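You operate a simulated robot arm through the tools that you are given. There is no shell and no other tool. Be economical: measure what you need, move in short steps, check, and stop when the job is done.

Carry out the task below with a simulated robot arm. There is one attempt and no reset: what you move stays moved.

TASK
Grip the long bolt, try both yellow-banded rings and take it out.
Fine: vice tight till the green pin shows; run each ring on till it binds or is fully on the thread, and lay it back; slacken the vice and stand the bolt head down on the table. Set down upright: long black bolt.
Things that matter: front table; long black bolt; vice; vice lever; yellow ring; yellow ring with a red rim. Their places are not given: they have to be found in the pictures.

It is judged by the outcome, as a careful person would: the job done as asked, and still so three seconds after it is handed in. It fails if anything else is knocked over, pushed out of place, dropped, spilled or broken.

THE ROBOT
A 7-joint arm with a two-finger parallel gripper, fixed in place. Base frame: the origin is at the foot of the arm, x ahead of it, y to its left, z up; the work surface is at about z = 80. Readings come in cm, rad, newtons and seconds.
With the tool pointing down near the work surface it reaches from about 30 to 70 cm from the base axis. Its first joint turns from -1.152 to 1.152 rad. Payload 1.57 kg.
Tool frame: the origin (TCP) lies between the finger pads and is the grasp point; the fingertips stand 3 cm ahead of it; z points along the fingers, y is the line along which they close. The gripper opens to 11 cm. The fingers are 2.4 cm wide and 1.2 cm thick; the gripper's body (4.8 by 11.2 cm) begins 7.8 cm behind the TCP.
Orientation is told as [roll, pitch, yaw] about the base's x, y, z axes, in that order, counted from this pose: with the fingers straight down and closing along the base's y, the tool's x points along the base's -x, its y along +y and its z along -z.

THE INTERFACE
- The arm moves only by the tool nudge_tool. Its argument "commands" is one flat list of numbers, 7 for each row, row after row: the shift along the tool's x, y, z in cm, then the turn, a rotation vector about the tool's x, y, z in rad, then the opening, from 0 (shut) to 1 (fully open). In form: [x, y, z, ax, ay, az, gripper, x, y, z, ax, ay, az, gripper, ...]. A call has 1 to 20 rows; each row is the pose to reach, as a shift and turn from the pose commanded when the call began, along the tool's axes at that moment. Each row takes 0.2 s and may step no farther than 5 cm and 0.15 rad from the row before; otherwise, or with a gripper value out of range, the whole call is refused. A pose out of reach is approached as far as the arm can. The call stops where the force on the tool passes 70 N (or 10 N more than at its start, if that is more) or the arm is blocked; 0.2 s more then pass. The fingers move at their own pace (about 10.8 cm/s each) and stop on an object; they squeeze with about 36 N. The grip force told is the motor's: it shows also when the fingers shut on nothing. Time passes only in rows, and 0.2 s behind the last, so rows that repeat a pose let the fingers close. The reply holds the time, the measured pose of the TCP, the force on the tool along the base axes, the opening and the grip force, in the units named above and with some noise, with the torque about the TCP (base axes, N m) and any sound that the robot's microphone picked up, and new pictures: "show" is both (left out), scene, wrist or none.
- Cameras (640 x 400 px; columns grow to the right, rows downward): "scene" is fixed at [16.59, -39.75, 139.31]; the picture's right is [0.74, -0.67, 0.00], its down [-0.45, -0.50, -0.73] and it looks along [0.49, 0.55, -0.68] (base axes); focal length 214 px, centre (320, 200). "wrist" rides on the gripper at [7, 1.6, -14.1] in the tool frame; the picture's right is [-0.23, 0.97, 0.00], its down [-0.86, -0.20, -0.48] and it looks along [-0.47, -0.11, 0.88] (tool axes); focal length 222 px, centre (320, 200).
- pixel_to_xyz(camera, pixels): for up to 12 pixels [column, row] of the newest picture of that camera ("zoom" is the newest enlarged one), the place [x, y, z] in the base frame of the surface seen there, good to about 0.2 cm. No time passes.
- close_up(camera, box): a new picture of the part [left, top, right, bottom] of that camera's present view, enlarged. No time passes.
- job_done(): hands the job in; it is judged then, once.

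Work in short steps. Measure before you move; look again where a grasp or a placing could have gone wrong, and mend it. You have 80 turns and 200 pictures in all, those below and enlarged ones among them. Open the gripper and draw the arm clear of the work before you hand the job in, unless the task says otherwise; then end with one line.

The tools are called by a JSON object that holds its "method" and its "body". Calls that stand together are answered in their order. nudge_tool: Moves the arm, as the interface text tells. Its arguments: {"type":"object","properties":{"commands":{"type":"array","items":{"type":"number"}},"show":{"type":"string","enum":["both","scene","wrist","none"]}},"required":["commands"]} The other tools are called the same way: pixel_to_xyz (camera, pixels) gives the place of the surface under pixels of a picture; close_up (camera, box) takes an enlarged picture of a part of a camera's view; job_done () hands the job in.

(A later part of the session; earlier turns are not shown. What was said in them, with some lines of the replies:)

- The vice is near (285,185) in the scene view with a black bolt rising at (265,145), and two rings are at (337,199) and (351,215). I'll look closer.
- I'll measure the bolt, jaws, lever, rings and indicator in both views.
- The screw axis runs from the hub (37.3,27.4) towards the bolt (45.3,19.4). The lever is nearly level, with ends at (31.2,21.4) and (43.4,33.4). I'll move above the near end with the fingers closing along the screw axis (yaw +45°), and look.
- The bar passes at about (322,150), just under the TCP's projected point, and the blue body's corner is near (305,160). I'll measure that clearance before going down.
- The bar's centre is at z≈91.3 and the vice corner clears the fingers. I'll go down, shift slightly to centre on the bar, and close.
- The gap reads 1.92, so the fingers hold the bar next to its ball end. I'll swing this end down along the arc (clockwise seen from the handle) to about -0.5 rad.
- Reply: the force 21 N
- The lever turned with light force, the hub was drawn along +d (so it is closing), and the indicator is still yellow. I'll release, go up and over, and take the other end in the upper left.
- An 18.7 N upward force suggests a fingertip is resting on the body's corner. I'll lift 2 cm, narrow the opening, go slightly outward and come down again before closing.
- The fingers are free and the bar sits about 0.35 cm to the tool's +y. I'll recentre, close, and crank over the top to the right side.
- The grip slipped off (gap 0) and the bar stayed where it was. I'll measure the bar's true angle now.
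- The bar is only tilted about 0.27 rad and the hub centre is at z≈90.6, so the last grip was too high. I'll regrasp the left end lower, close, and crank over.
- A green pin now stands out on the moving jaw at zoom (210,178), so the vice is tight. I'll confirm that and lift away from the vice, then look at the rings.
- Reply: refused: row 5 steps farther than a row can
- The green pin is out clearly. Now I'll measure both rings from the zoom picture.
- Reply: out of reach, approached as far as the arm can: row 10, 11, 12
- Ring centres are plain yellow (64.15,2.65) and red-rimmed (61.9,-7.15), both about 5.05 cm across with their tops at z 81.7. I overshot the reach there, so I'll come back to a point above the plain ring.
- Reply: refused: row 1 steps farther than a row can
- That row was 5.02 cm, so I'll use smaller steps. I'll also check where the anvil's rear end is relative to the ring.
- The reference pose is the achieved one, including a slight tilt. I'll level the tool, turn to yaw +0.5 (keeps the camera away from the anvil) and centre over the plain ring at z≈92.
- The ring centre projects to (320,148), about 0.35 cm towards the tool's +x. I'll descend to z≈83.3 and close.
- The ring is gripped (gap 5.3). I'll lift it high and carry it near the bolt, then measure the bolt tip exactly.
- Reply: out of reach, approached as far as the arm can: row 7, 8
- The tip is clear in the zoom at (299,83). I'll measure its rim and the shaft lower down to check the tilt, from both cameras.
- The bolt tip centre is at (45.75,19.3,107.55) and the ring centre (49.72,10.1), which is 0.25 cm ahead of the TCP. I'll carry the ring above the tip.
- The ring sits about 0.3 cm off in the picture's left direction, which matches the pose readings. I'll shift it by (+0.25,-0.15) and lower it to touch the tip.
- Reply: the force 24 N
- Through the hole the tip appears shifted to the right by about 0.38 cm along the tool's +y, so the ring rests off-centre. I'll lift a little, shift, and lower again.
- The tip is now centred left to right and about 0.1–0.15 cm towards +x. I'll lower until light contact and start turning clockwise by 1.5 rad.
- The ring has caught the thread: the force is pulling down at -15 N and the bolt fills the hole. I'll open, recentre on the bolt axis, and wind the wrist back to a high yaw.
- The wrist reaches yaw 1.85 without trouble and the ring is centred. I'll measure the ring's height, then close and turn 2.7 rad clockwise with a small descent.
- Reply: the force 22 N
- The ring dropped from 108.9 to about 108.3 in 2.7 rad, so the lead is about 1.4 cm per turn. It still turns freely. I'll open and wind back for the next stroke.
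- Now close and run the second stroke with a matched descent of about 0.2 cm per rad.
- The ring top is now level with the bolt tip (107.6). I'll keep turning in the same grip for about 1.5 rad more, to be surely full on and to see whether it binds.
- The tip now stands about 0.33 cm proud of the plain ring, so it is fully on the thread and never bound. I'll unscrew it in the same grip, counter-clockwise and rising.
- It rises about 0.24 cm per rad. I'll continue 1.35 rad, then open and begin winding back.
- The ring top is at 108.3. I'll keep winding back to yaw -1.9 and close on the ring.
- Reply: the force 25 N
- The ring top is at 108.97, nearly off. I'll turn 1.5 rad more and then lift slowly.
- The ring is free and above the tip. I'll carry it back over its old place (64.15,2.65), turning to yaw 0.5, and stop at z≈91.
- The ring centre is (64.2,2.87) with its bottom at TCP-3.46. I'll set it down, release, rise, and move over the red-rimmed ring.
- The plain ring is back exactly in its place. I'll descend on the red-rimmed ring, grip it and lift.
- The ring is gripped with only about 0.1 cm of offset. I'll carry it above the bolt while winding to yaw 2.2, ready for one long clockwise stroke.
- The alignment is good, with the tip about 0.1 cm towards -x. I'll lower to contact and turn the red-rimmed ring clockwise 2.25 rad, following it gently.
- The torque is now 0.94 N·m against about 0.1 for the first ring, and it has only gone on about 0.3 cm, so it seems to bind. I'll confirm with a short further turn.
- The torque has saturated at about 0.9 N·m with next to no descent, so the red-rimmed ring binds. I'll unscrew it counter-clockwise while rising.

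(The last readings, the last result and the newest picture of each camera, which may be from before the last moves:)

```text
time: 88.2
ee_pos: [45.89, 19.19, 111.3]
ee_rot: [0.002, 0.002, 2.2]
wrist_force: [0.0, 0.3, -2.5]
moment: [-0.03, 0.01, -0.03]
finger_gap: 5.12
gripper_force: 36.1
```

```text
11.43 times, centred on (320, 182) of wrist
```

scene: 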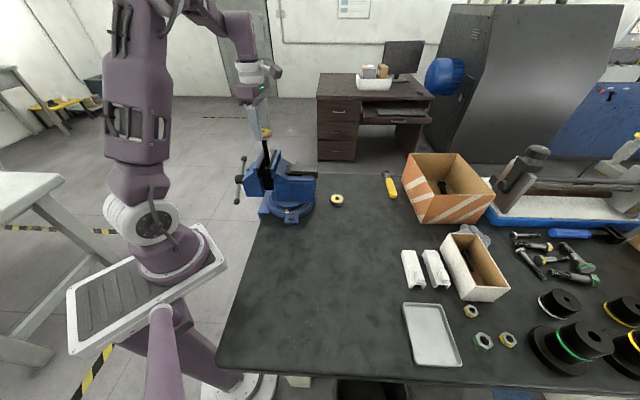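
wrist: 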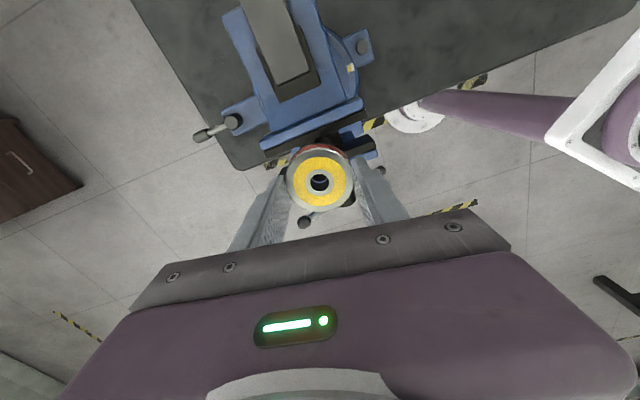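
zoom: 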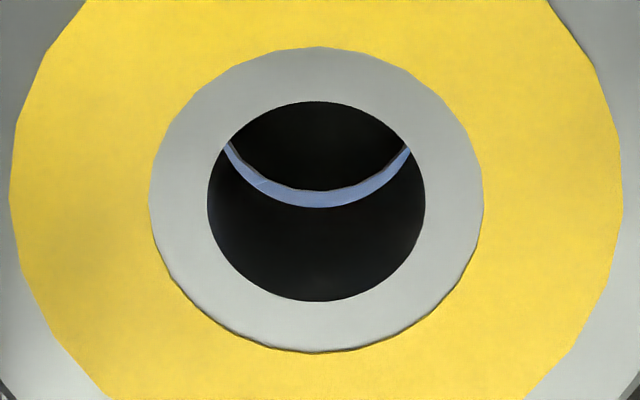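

The ring is free; daylight shows between it and the tip. I'll carry it back over (61.9,-7.15).

{"method": "nudge_tool", "body": {"commands": [0, 0, -2, 0, 0, 0, 0.3, 0, 0, -4, 0, 0, 0.05, 0.3, 4, 0.3, -4, 0, 0, 0.2, 0.3, 8, 0.7, -4, 0, 0, 0.35, 0.3, 12, 1, -4, 0, 0, 0.5, 0.3, 16, 1.3, -4, 0, 0, 0.65, 0.3, 20, 1.7, -4, 0, 0, 0.8, 0.3, 24, 2, -3, 0, 0, 0.95, 0.3, 27.5, 2.3, 0, 0, 0, 1.1, 0.3, 30.7, 2.57, 2, 0, 0, 1.25, 0.3, 30.7, 2.57, 6, 0, 0, 1.4, 0.3, 30.7, 2.57, 10, 0, 0, 1.55, 0.3, 30.7, 2.57, 14, 0, 0, 1.7, 0.3, 30.7, 2.57, 17, 0, 0, 1.7, 0.3, 30.7, 2.57, 19.3, 0, 0, 1.7, 0.3, 30.7, 2.57, 19.3, 0, 0, 1.7, 0.3], "show": "wrist"}}

{"method": "pixel_to_xyz", "body": {"camera": "wrist", "pixels": [[303, 183], [338, 183], [320, 168], [320, 200], [310, 195]]}}

```text
time: 91.6
ee_pos: [61.99, -7.09, 92.06]
ee_rot: [-0.002, 0.003, 0.499]
wrist_force: [-0.2, -0.4, -1.9]
moment: [-0.01, 0.01, 0.03]
finger_gap: 5.15
gripper_force: 35.9
```

wrist: 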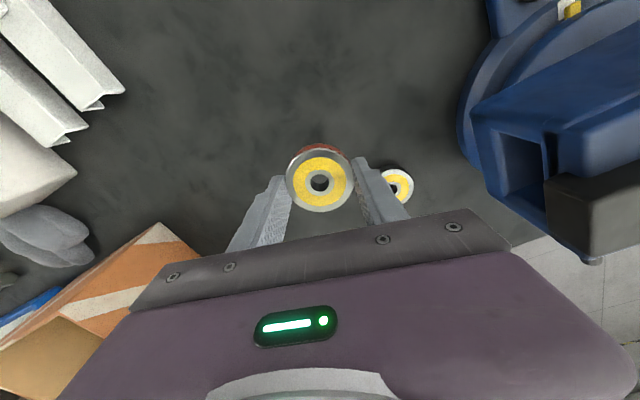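

```text
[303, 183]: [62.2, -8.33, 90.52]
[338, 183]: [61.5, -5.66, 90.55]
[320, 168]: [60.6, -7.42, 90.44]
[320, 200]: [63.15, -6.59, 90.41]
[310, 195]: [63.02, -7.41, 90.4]
```

The ring's bottom is 3.3 cm below the TCP. I'll set it down, release, and rise clear.

{"method": "nudge_tool", "body": {"commands": [0, -0.1, 3, 0, 0, 0, 0.3, 0, -0.1, 6, 0, 0, 0, 0.3, 0, -0.1, 8, 0, 0, 0, 0.3, 0, -0.1, 8.5, 0, 0, 0, 0.3, 0, -0.1, 8.7, 0, 0, 0, 0.3, 0, -0.1, 8.7, 0, 0, 0, 0.4, 0, -0.1, 8.7, 0, 0, 0, 0.65, 0, -0.1, 5, 0, 0, 0, 0.65, 0, -0.1, 0.5, 0, 0, 0, 0.65, 0, -0.1, -4, 0, 0, 0, 0.5, 0, -0.1, -8.5, 0, 0, 0, 0.3, 0, -0.1, -13, 0, 0, 0, 0.3, 0, -0.1, -17, 0, 0, 0, 0.22]}}

{"method": "close_up", "body": {"camera": "scene", "box": [320, 185, 370, 228]}}

{"method": "close_up", "body": {"camera": "scene", "box": [220, 150, 260, 205]}}

{"method": "pixel_to_xyz", "body": {"camera": "scene", "pixels": [[244, 158.5], [237, 201.5], [243, 168], [238, 192]]}}

```text
time: 94.4
ee_pos: [61.85, -7.44, 109.33]
ee_rot: [-0.001, 0.004, 0.497]
wrist_force: [0.1, 0.3, -0.1]
moment: [0.01, -0.01, -0.01]
finger_gap: 2.43
gripper_force: 0.0
```

scene: 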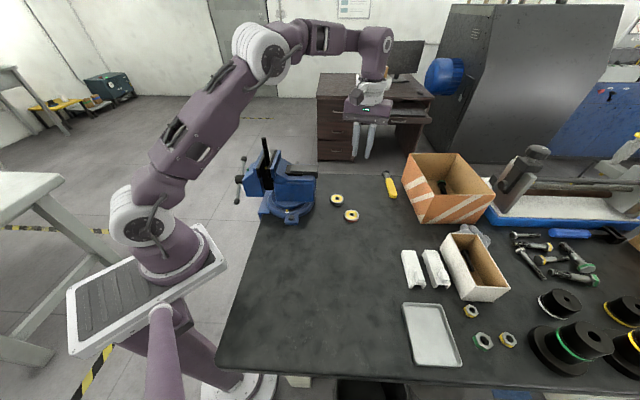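
wrist: 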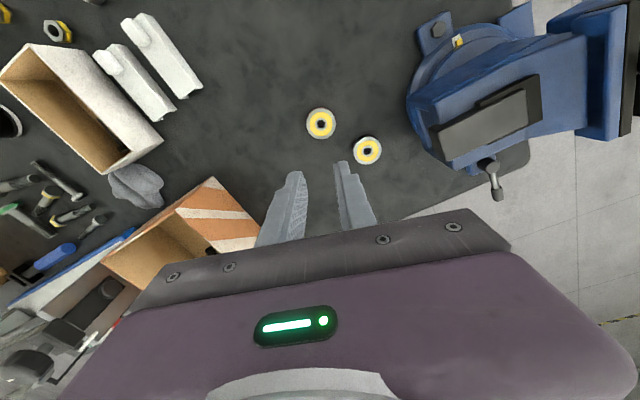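

```text
9.30 times, centred on (345, 206) of scene
```

zoom: 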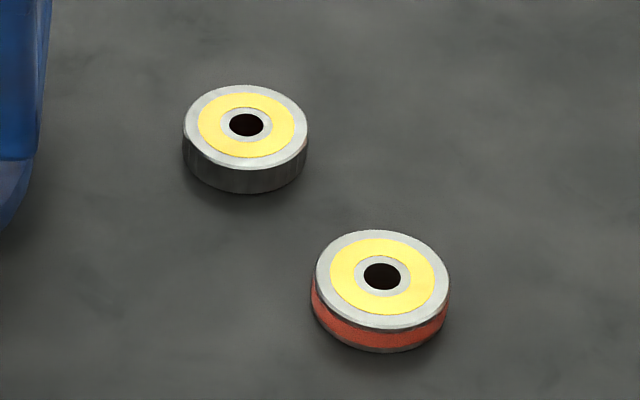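

```text
7.27 times, centred on (240, 178) of scene
```

zoom: 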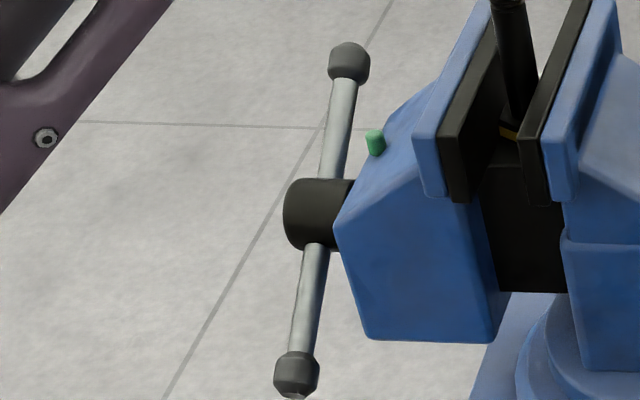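

```text
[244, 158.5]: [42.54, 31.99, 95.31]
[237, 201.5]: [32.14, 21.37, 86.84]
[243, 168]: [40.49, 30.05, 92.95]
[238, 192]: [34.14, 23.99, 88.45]
```

Both rings are back. The lever's left end is now up (42.5,32.0,95.3) at about 0.52 rad. I'll move the closed fingers above that end, staying above the bolt tip, ready to press it down and slacken.

{"method": "nudge_tool", "body": {"commands": [-0.08, 4.38, -0.8, 0, 0, -0.03, 0, -0.17, 8.76, -1.6, 0, 0, -0.06, 0, -0.25, 13.14, -2.4, 0, 0, -0.09, 0, -0.34, 17.52, -3.4, 0, 0, -0.12, 0, -0.42, 21.9, -4.4, 0, 0, -0.15, 0, -0.51, 26.28, -5.4, 0, 0, -0.18, 0, -0.6, 30.6, -6, 0, 0, -0.21, 0, -0.68, 35, -6, 0, 0, -0.24, 0, -0.77, 39.4, -6, 0, 0, -0.27, 0, -0.85, 43.77, -6, 0, 0, -0.288, 0, -0.85, 43.77, -2, 0, 0, -0.288, 0, -0.85, 43.77, 2.5, 0, 0, -0.288, 0, -0.85, 43.77, 7, 0, 0, -0.288, 0, -0.85, 43.77, 10.7, 0, 0, -0.288, 0, -0.85, 43.77, 10.7, 0, 0, -0.288, 0]}}

{"method": "close_up", "body": {"camera": "wrist", "box": [230, 60, 400, 240]}}

{"method": "close_up", "body": {"camera": "scene", "box": [215, 120, 275, 205]}}

```text
time: 97.6
ee_pos: [41.55, 31.65, 98.03]
ee_rot: [-0.001, 0.003, 0.787]
wrist_force: [0.6, 0.6, 5.2]
moment: [0.1, -0.08, 0.02]
finger_gap: 0.0
gripper_force: 21.6
```

scene: 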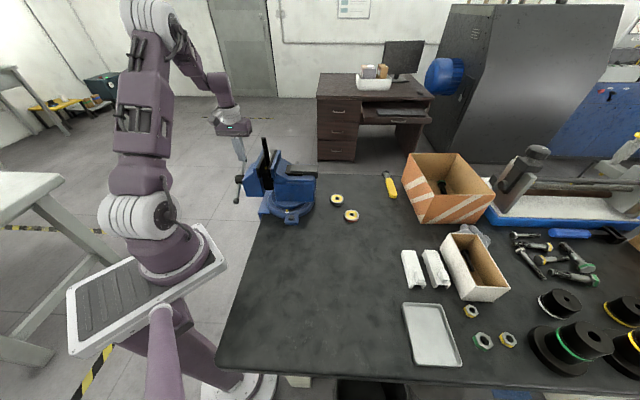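
wrist: 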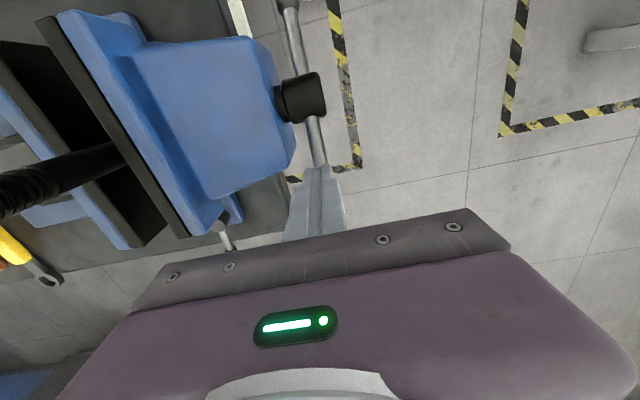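

```text
2.22 times, centred on (315, 150) of wrist
```

zoom: 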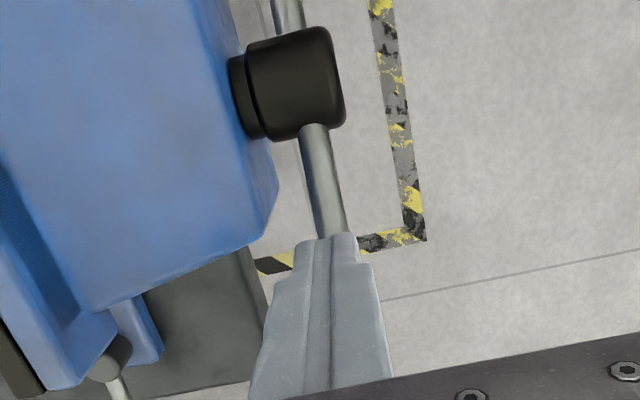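

```text
4.71 times, centred on (245, 162) of scene
```

zoom: 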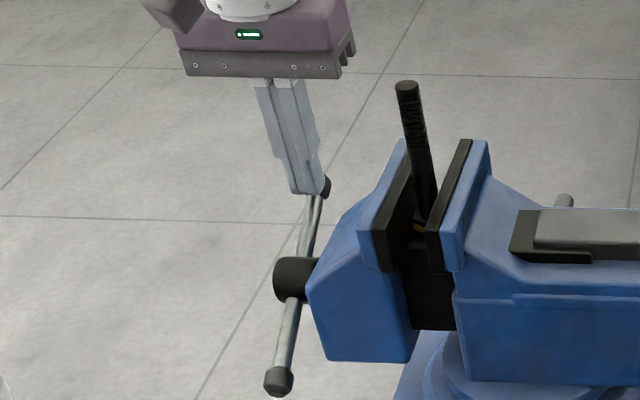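

The fingertips just touch the bar's left end at 5 N. I'll press it down about 5.5 cm in small steps to slacken the vice.

{"method": "nudge_tool", "body": {"commands": [0, 0, 0.5, 0, 0, 0, 0, 0, 0, 1, 0, 0, 0, 0, 0, 0.05, 1.5, 0, 0, 0, 0, 0, 0.05, 2, 0, 0, 0, 0, 0, 0.1, 2.5, 0, 0, 0, 0, 0, 0.1, 3, 0, 0, 0, 0, 0, 0.15, 3.5, 0, 0, 0, 0, 0, 0.15, 4, 0, 0, 0, 0, 0, 0.2, 4.5, 0, 0, 0, 0, 0, 0.2, 5, 0, 0, 0, 0, 0, 0.2, 5.5, 0, 0, 0, 0]}}

{"method": "close_up", "body": {"camera": "scene", "box": [215, 120, 275, 205]}}

```text
time: 100.0
ee_pos: [41.46, 31.65, 92.67]
ee_rot: [-0.001, 0.005, 0.787]
wrist_force: [-1.9, 1.5, 1.7]
moment: [0.05, 0.06, -0.02]
finger_gap: 0.01
gripper_force: 21.5
```

scene: 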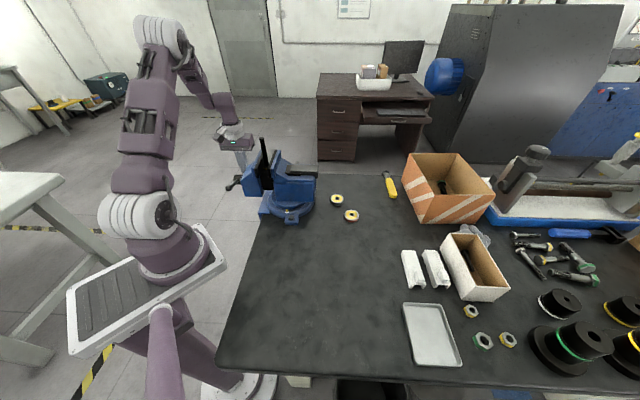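
wrist: 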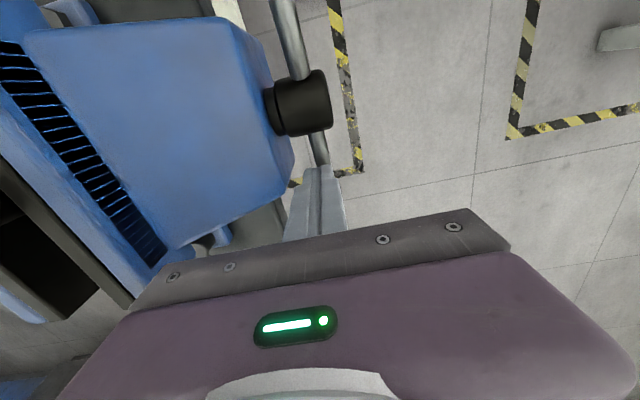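

```text
4.71 times, centred on (245, 162) of scene
```

zoom: 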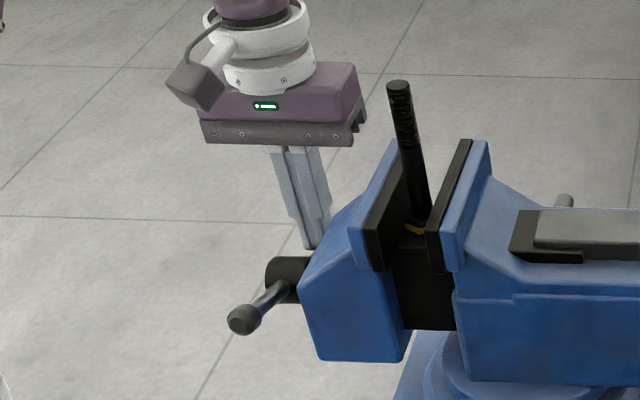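

The vice is slack and the green pin has gone. I'll raise the arm straight up and clear, then check whether the bolt leans.

{"method": "nudge_tool", "body": {"commands": [0, 0.1, -4, 0, 0, 0, 0, 0, 0.1, -8.5, 0, 0, 0, 0, 0, 0.1, -13, 0, 0, 0, 0, 0, 0.1, -17.5, 0, 0, 0, 0.2, 0, 0.1, -22, 0, 0, 0, 0.4, 0, 0.1, -25.5, 0, 0, 0, 0.4, 0, 0.1, -25.5, 0, 0, 0, 0.4], "show": "both"}}

{"method": "close_up", "body": {"camera": "wrist", "box": [180, 60, 340, 200]}}

{"method": "close_up", "body": {"camera": "scene", "box": [250, 128, 282, 186]}}

```text
time: 101.6
ee_pos: [41.43, 31.84, 118.32]
ee_rot: [-0.003, 0.002, 0.787]
wrist_force: [0.3, 0.1, -1.6]
moment: [-0.05, 0.0, -0.02]
finger_gap: 4.41
gripper_force: 0.1
```

scene: 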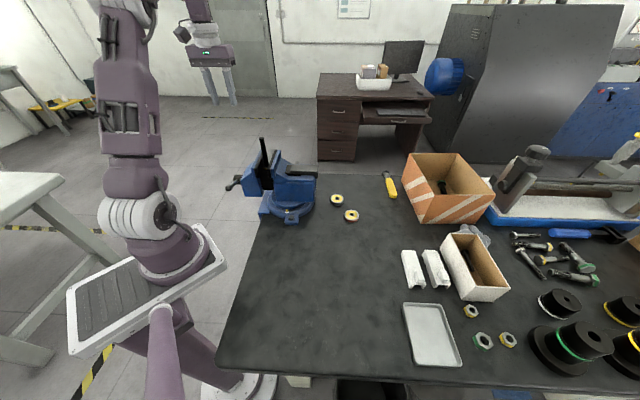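
wrist: 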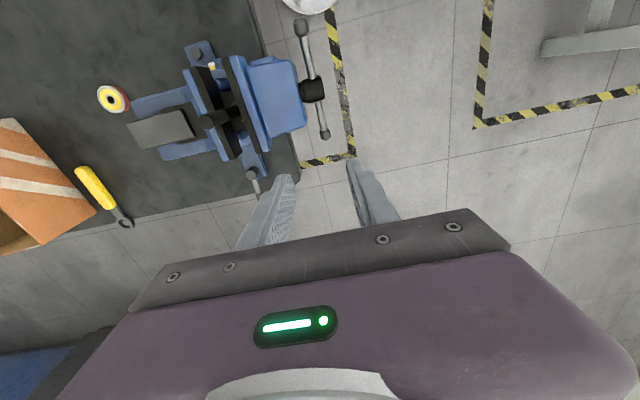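

```text
2.86 times, centred on (260, 130) of wrist
```

zoom: 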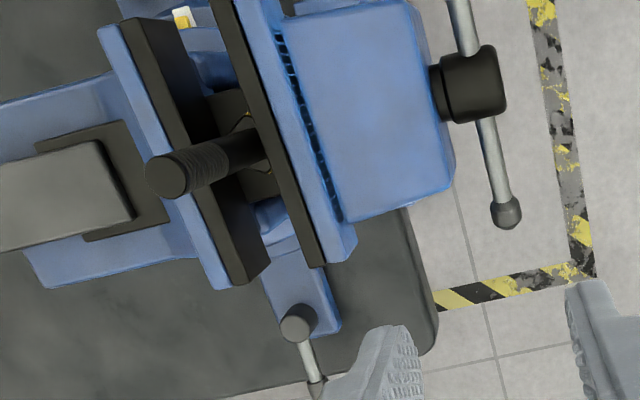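

```text
6.90 times, centred on (266, 157) of scene
```

zoom: 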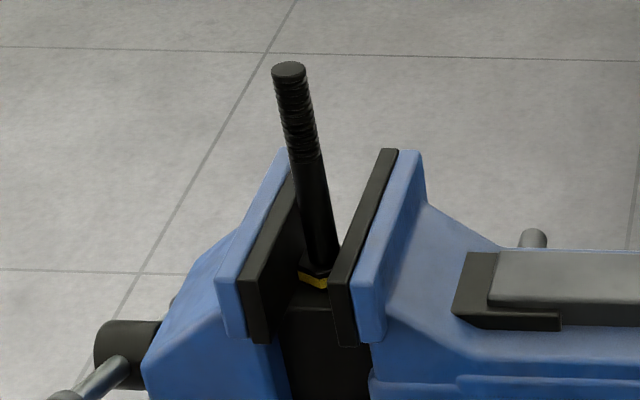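

{"method": "pixel_to_xyz", "body": {"camera": "zoom", "pixels": [[289, 69], [276, 69], [302, 69], [296, 110], [304, 150], [312, 200], [320, 245], [311, 283], [318, 300], [312, 268]]}}

{"method": "pixel_to_xyz", "body": {"camera": "wrist", "pixels": [[208, 121], [203, 121], [212, 121], [230, 113], [240, 124], [200, 123]]}}

```text
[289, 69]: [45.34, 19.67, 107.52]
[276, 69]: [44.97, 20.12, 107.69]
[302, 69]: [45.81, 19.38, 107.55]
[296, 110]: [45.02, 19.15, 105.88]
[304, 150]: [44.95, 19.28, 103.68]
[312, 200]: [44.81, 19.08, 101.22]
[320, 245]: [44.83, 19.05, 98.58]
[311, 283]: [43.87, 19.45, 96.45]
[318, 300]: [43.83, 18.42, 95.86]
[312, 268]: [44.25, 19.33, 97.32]
```

```text
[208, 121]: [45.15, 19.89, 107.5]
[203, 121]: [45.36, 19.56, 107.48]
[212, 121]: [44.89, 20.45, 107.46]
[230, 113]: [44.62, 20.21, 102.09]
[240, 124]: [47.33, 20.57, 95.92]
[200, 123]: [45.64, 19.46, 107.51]
```

The bolt is upright with its axis near (45.27,19.8). It is about 11.8 cm long, and its head rests on the slide at about 95.8. I'll go above it with yaw -0.785 so the fingers close parallel to the jaws.

{"method": "nudge_tool", "body": {"commands": [1.5, -2.8, 0, 0, 0, 0.15, 0.4, 3, -5.6, 0, 0, 0, 0.3, 0.4, 4.4, -8.4, 0, 0, 0, 0.45, 0.4, 5.81, -11.22, 0, 0, 0, 0.6, 0.4, 5.81, -11.22, 0, 0, 0, 0.75, 0.4, 5.81, -11.22, 0, 0, 0, 0.9, 0.4, 5.81, -11.22, 0, 0, 0, 1.05, 0.4, 5.81, -11.22, 0, 0, 0, 1.2, 0.4, 5.81, -11.22, 0, 0, 0, 1.35, 0.4, 5.81, -11.22, 0, 0, 0, 1.5, 0.4, 5.81, -11.22, 2, 0, 0, 1.57, 0.4, 5.81, -11.22, 4, 0, 0, 1.57, 0.4, 5.81, -11.22, 4, 0, 0, 1.57, 0.4], "show": "wrist"}}

{"method": "close_up", "body": {"camera": "wrist", "box": [260, 120, 380, 220]}}

```text
time: 104.4
ee_pos: [45.29, 19.9, 114.26]
ee_rot: [-0.005, 0.001, -0.784]
wrist_force: [-0.1, -1.0, -0.2]
moment: [-0.02, 0.0, -0.01]
finger_gap: 4.4
gripper_force: 0.1
```

wrist: 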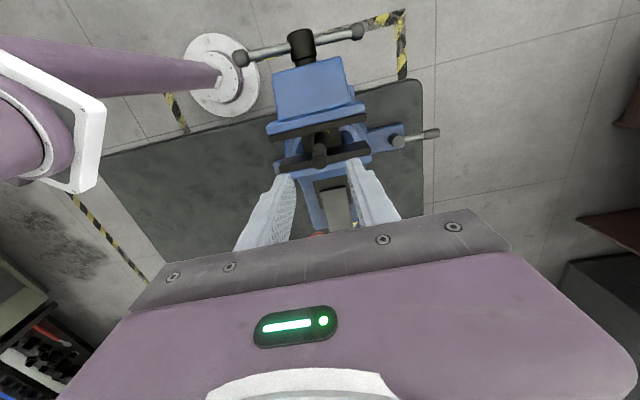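

```text
4.00 times, centred on (320, 170) of wrist
```

zoom: 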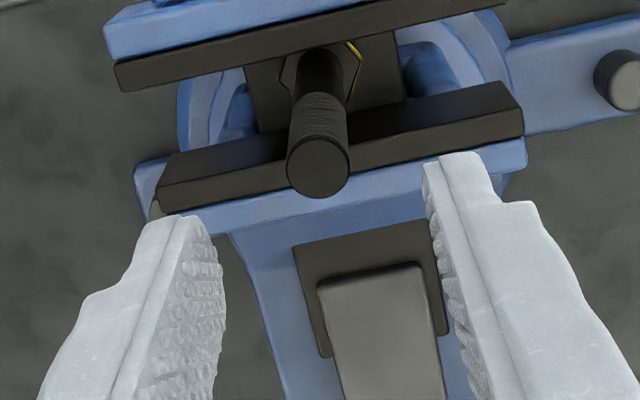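

The tip sits exactly on the TCP line at (319.5,162). I'll descend to z≈103.9 and close on the bolt.

{"method": "nudge_tool", "body": {"commands": [0, 0, 3, 0, 0, 0, 0.4, 0, 0, 6.5, 0, 0, 0, 0.4, 0, 0, 9.5, 0, 0, 0, 0.4, 0, 0, 10.36, 0, 0, 0, 0.4, 0, 0, 10.36, 0, 0, 0, 0.25, 0, 0, 10.36, 0, 0, 0, 0.1, 0, 0, 10.36, 0, 0, 0, 0.05, 0, 0, 10.36, 0, 0, 0, 0.05], "show": "wrist"}}

{"method": "close_up", "body": {"camera": "scene", "box": [240, 110, 290, 186]}}

```text
time: 106.2
ee_pos: [45.2, 19.76, 104.04]
ee_rot: [-0.005, -0.001, -0.784]
wrist_force: [0.1, 0.9, -0.5]
moment: [0.08, -0.12, -0.03]
finger_gap: 1.5
gripper_force: 31.0
```

wrist: 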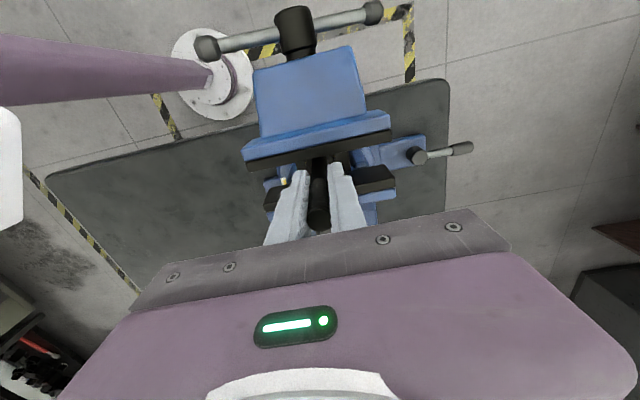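

```text
5.26 times, centred on (265, 148) of scene
```

zoom: 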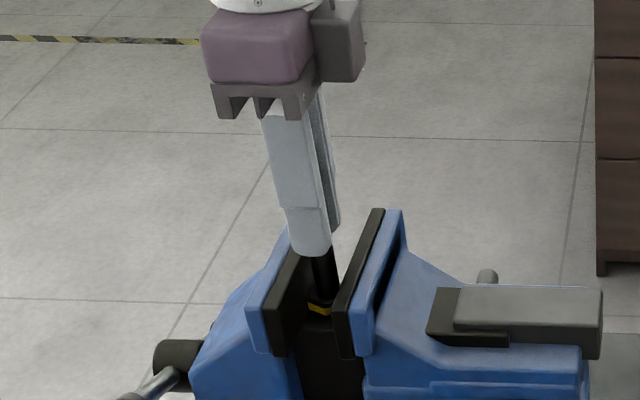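

The bolt is gripped (gap 1.5). I'll lift it slowly, drawing it very slightly away from the front jaw.

{"method": "nudge_tool", "body": {"commands": [-0.1, 0, -0.3, 0, 0, 0, 0.05, -0.15, 0, -1, 0, 0, 0, 0.05, -0.15, 0, -2, 0, 0, 0, 0.05, -0.15, 0, -3.5, 0, 0, 0, 0.05, -0.15, 0, -5, 0, 0, 0, 0.05, -0.15, 0, -7, 0, 0, 0, 0.05, -0.15, 0, -9.5, 0, 0, 0, 0.05, -0.15, 0, -11, 0, 0, 0, 0.05]}}

{"method": "close_up", "body": {"camera": "scene", "box": [230, 80, 310, 180]}}

```text
time: 108.0
ee_pos: [45.44, 19.72, 114.86]
ee_rot: [-0.005, 0.0, -0.782]
wrist_force: [0.1, -0.1, -2.4]
moment: [-0.03, 0.05, 0.0]
finger_gap: 1.51
gripper_force: 30.6
```

scene: 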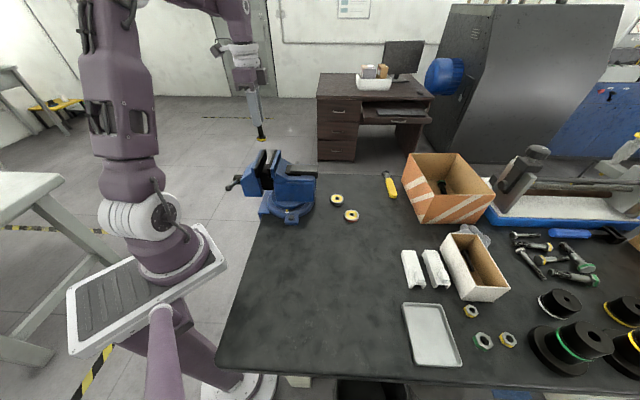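
wrist: 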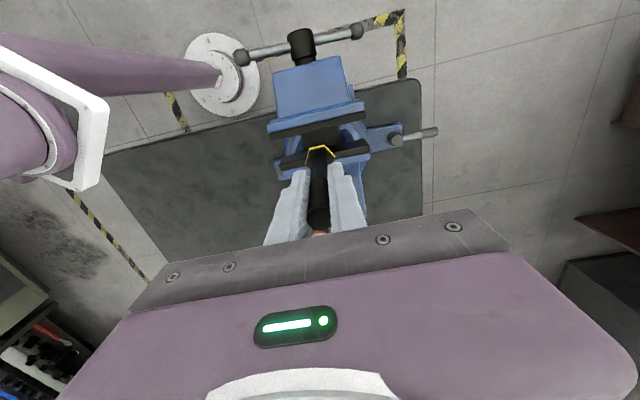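

```text
4.00 times, centred on (270, 130) of scene
```

zoom: 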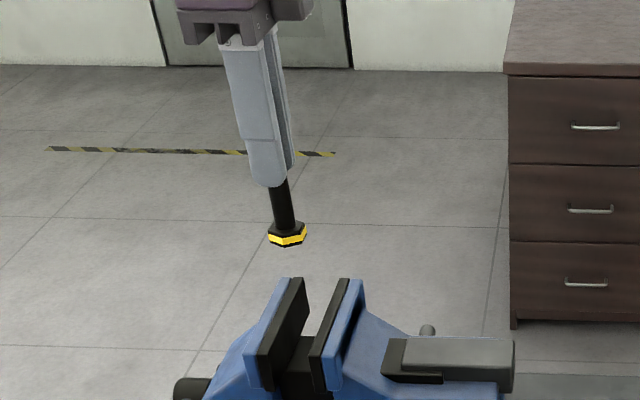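

The bolt is out, held upright. I'll carry it over the open table at about (46,-8) and come down to just above the surface.

{"method": "nudge_tool", "body": {"commands": [-3.32, -3.22, 0, 0, 0, 0, 0.05, -6.64, -6.44, 0, 0, 0, 0, 0.05, -9.96, -9.66, 0, 0, 0, 0, 0.05, -13.28, -12.88, 0, 0, 0, 0, 0.05, -16.6, -16.1, 0, 0, 0, 0, 0.05, -19.9, -19.3, 0, 0, 0, 0, 0.05, -19.9, -19.3, 4.5, 0, 0, 0, 0.05, -19.9, -19.3, 9, 0, 0, 0, 0.05, -19.9, -19.3, 13.5, 0, 0, 0, 0.05, -19.9, -19.3, 18, 0, 0, 0, 0.05, -19.9, -19.3, 21.5, 0, 0, 0, 0.05, -19.9, -19.3, 23.5, 0, 0, 0, 0.05, -19.9, -19.3, 23.5, 0, 0, 0, 0.05]}}

{"method": "close_up", "body": {"camera": "scene", "box": [280, 170, 360, 270]}}

```text
time: 110.8
ee_pos: [45.84, -8.0, 91.51]
ee_rot: [-0.006, 0.001, -0.781]
wrist_force: [0.1, -0.4, -2.0]
moment: [0.02, 0.02, 0.0]
finger_gap: 1.48
gripper_force: 31.3
```

scene: 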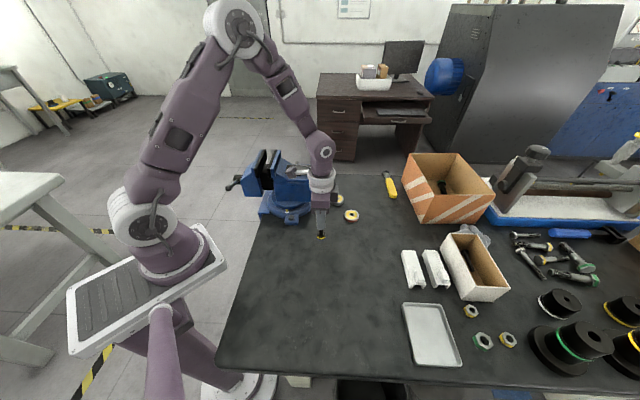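
wrist: 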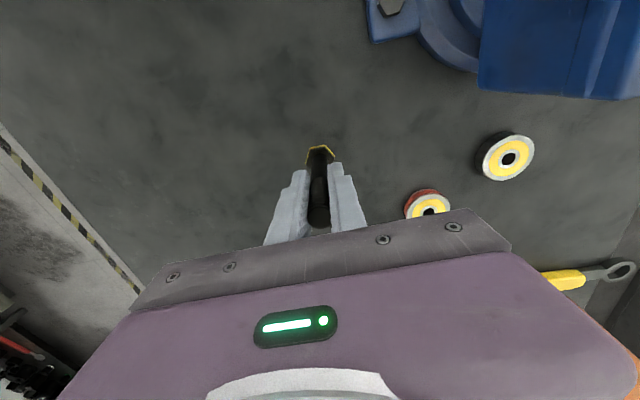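

```text
4.00 times, centred on (320, 220) of scene
```

zoom: 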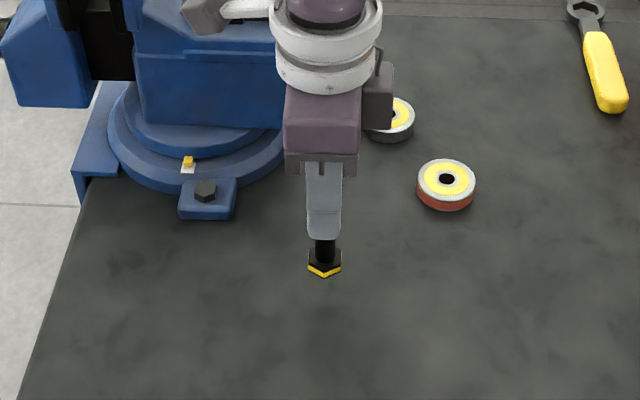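

The head bottom should be about 3 cm above the table. I'll lower it in small steps and watch the force.

{"method": "nudge_tool", "body": {"commands": [0, 0, 1.5, 0, 0, 0, 0.05, 0, 0, 2.4, 0, 0, 0, 0.05, 0, 0, 2.7, 0, 0, 0, 0.05, 0, 0, 2.8, 0, 0, 0, 0.05], "show": "none"}}

{"method": "close_up", "body": {"camera": "scene", "box": [305, 210, 340, 255]}}

```text
time: 111.8
ee_pos: [45.92, -8.12, 88.72]
ee_rot: [-0.004, -0.002, -0.784]
wrist_force: [-0.1, 0.0, -1.6]
moment: [-0.03, 0.0, -0.02]
finger_gap: 1.5
gripper_force: 30.4
```

```text
8.89 times, centred on (322, 232) of scene
```

zoom: 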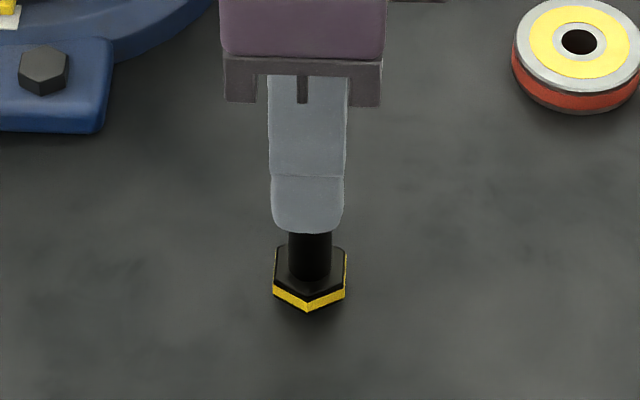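

Still no contact, but the shadow is close under the head. I'll go on in fine steps.

{"method": "nudge_tool", "body": {"commands": [0, 0, 0.1, 0, 0, 0, 0.05, 0, 0, 0.2, 0, 0, 0, 0.05, 0, 0, 0.3, 0, 0, 0, 0.05], "show": "none"}}

{"method": "close_up", "body": {"camera": "scene", "box": [305, 210, 340, 255]}}

```text
time: 112.6
ee_pos: [45.85, -8.1, 88.52]
ee_rot: [-0.003, -0.003, -0.782]
wrist_force: [-0.1, -0.2, -2.6]
moment: [0.0, 0.02, -0.03]
finger_gap: 1.52
gripper_force: 30.1
```

```text
8.89 times, centred on (322, 232) of scene
```

zoom: 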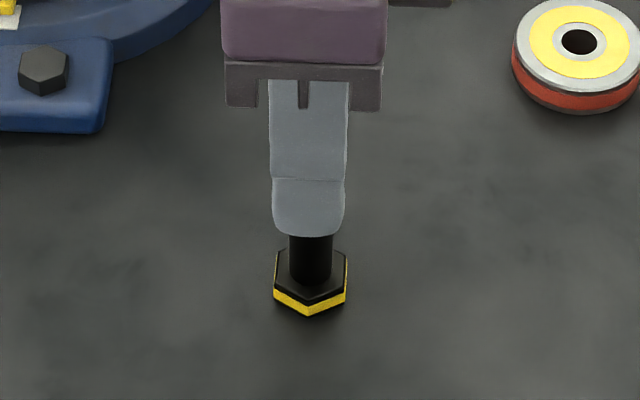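

{"method": "nudge_tool", "body": {"commands": [0, 0, 0.08, 0, 0, 0, 0.05, 0, 0, 0.16, 0, 0, 0, 0.05, 0, 0, 0.24, 0, 0, 0, 0.05], "show": "none"}}

{"method": "close_up", "body": {"camera": "scene", "box": [305, 210, 340, 255]}}

```text
time: 113.4
ee_pos: [45.91, -8.15, 88.36]
ee_rot: [-0.005, -0.004, -0.782]
wrist_force: [1.8, -0.4, 22.1]
moment: [0.24, -0.36, 0.01]
finger_gap: 1.51
gripper_force: 30.9
```

```text
8.89 times, centred on (322, 232) of scene
```

zoom: 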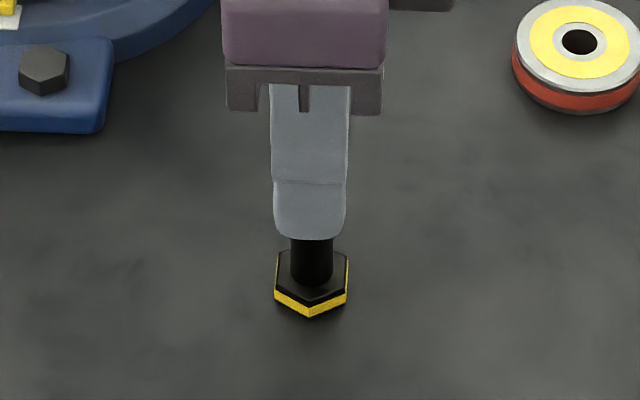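

Contact is firm at 22 N. I'll ease off slightly, open gradually, and rise straight up.

{"method": "nudge_tool", "body": {"commands": [0, 0, -0.05, 0, 0, 0, 0.05, 0, 0, -0.05, 0, 0, 0, 0.16, 0, 0, -0.05, 0, 0, 0, 0.2, 0, 0, -0.05, 0, 0, 0, 0.35, 0, 0, -0.05, 0, 0, 0, 0.45, 0, 0, -3, 0, 0, 0, 0.45, 0, 0, -7, 0, 0, 0, 0.45, 0, 0, -11.5, 0, 0, 0, 0.45, 0, 0, -16, 0, 0, 0, 0.45, 0, 0, -20, 0, 0, 0, 0.45]}}

{"method": "close_up", "body": {"camera": "scene", "box": [280, 170, 370, 270]}}

{"method": "close_up", "body": {"camera": "scene", "box": [215, 130, 335, 225]}}

```text
time: 115.6
ee_pos: [45.8, -7.74, 108.14]
ee_rot: [-0.002, 0.001, -0.783]
wrist_force: [0.2, -0.1, 0.2]
moment: [-0.02, -0.02, 0.01]
finger_gap: 4.96
gripper_force: 0.0
```

scene: 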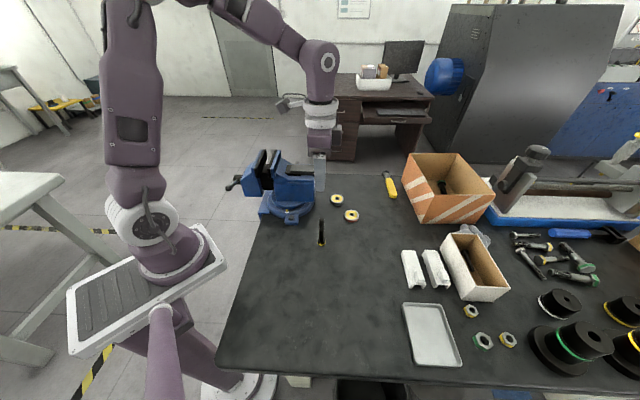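
wrist: 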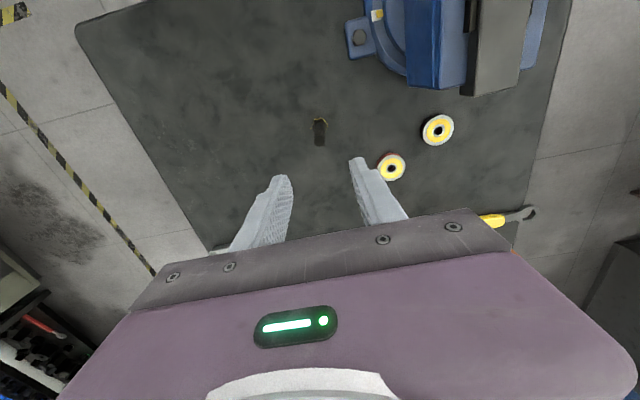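

```text
4.00 times, centred on (325, 220) of scene
```

zoom: 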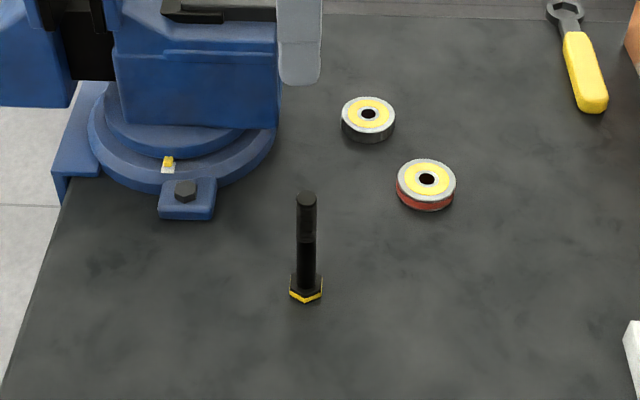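

```text
4.21 times, centred on (275, 178) of scene
```

zoom: 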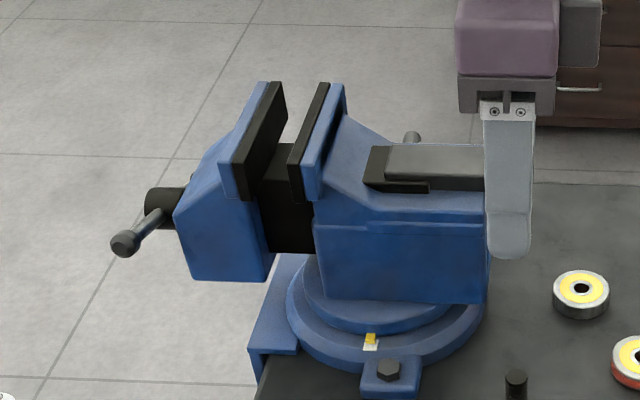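

The bolt stands upright on the table, both rings lie flat in their places, and the vice is slack with the gripper open and clear. I'll hand it in.

{"method": "job_done", "body": {}}

```text
The job is handed in.
```

I tightened the vice until the green pin showed, then tried both rings. The plain yellow ring ran fully onto the thread, and the red-rimmed ring bound about 0.3 cm on. Both rings are back in their places, the vice is slack, and the long black bolt stands head down on the front table.
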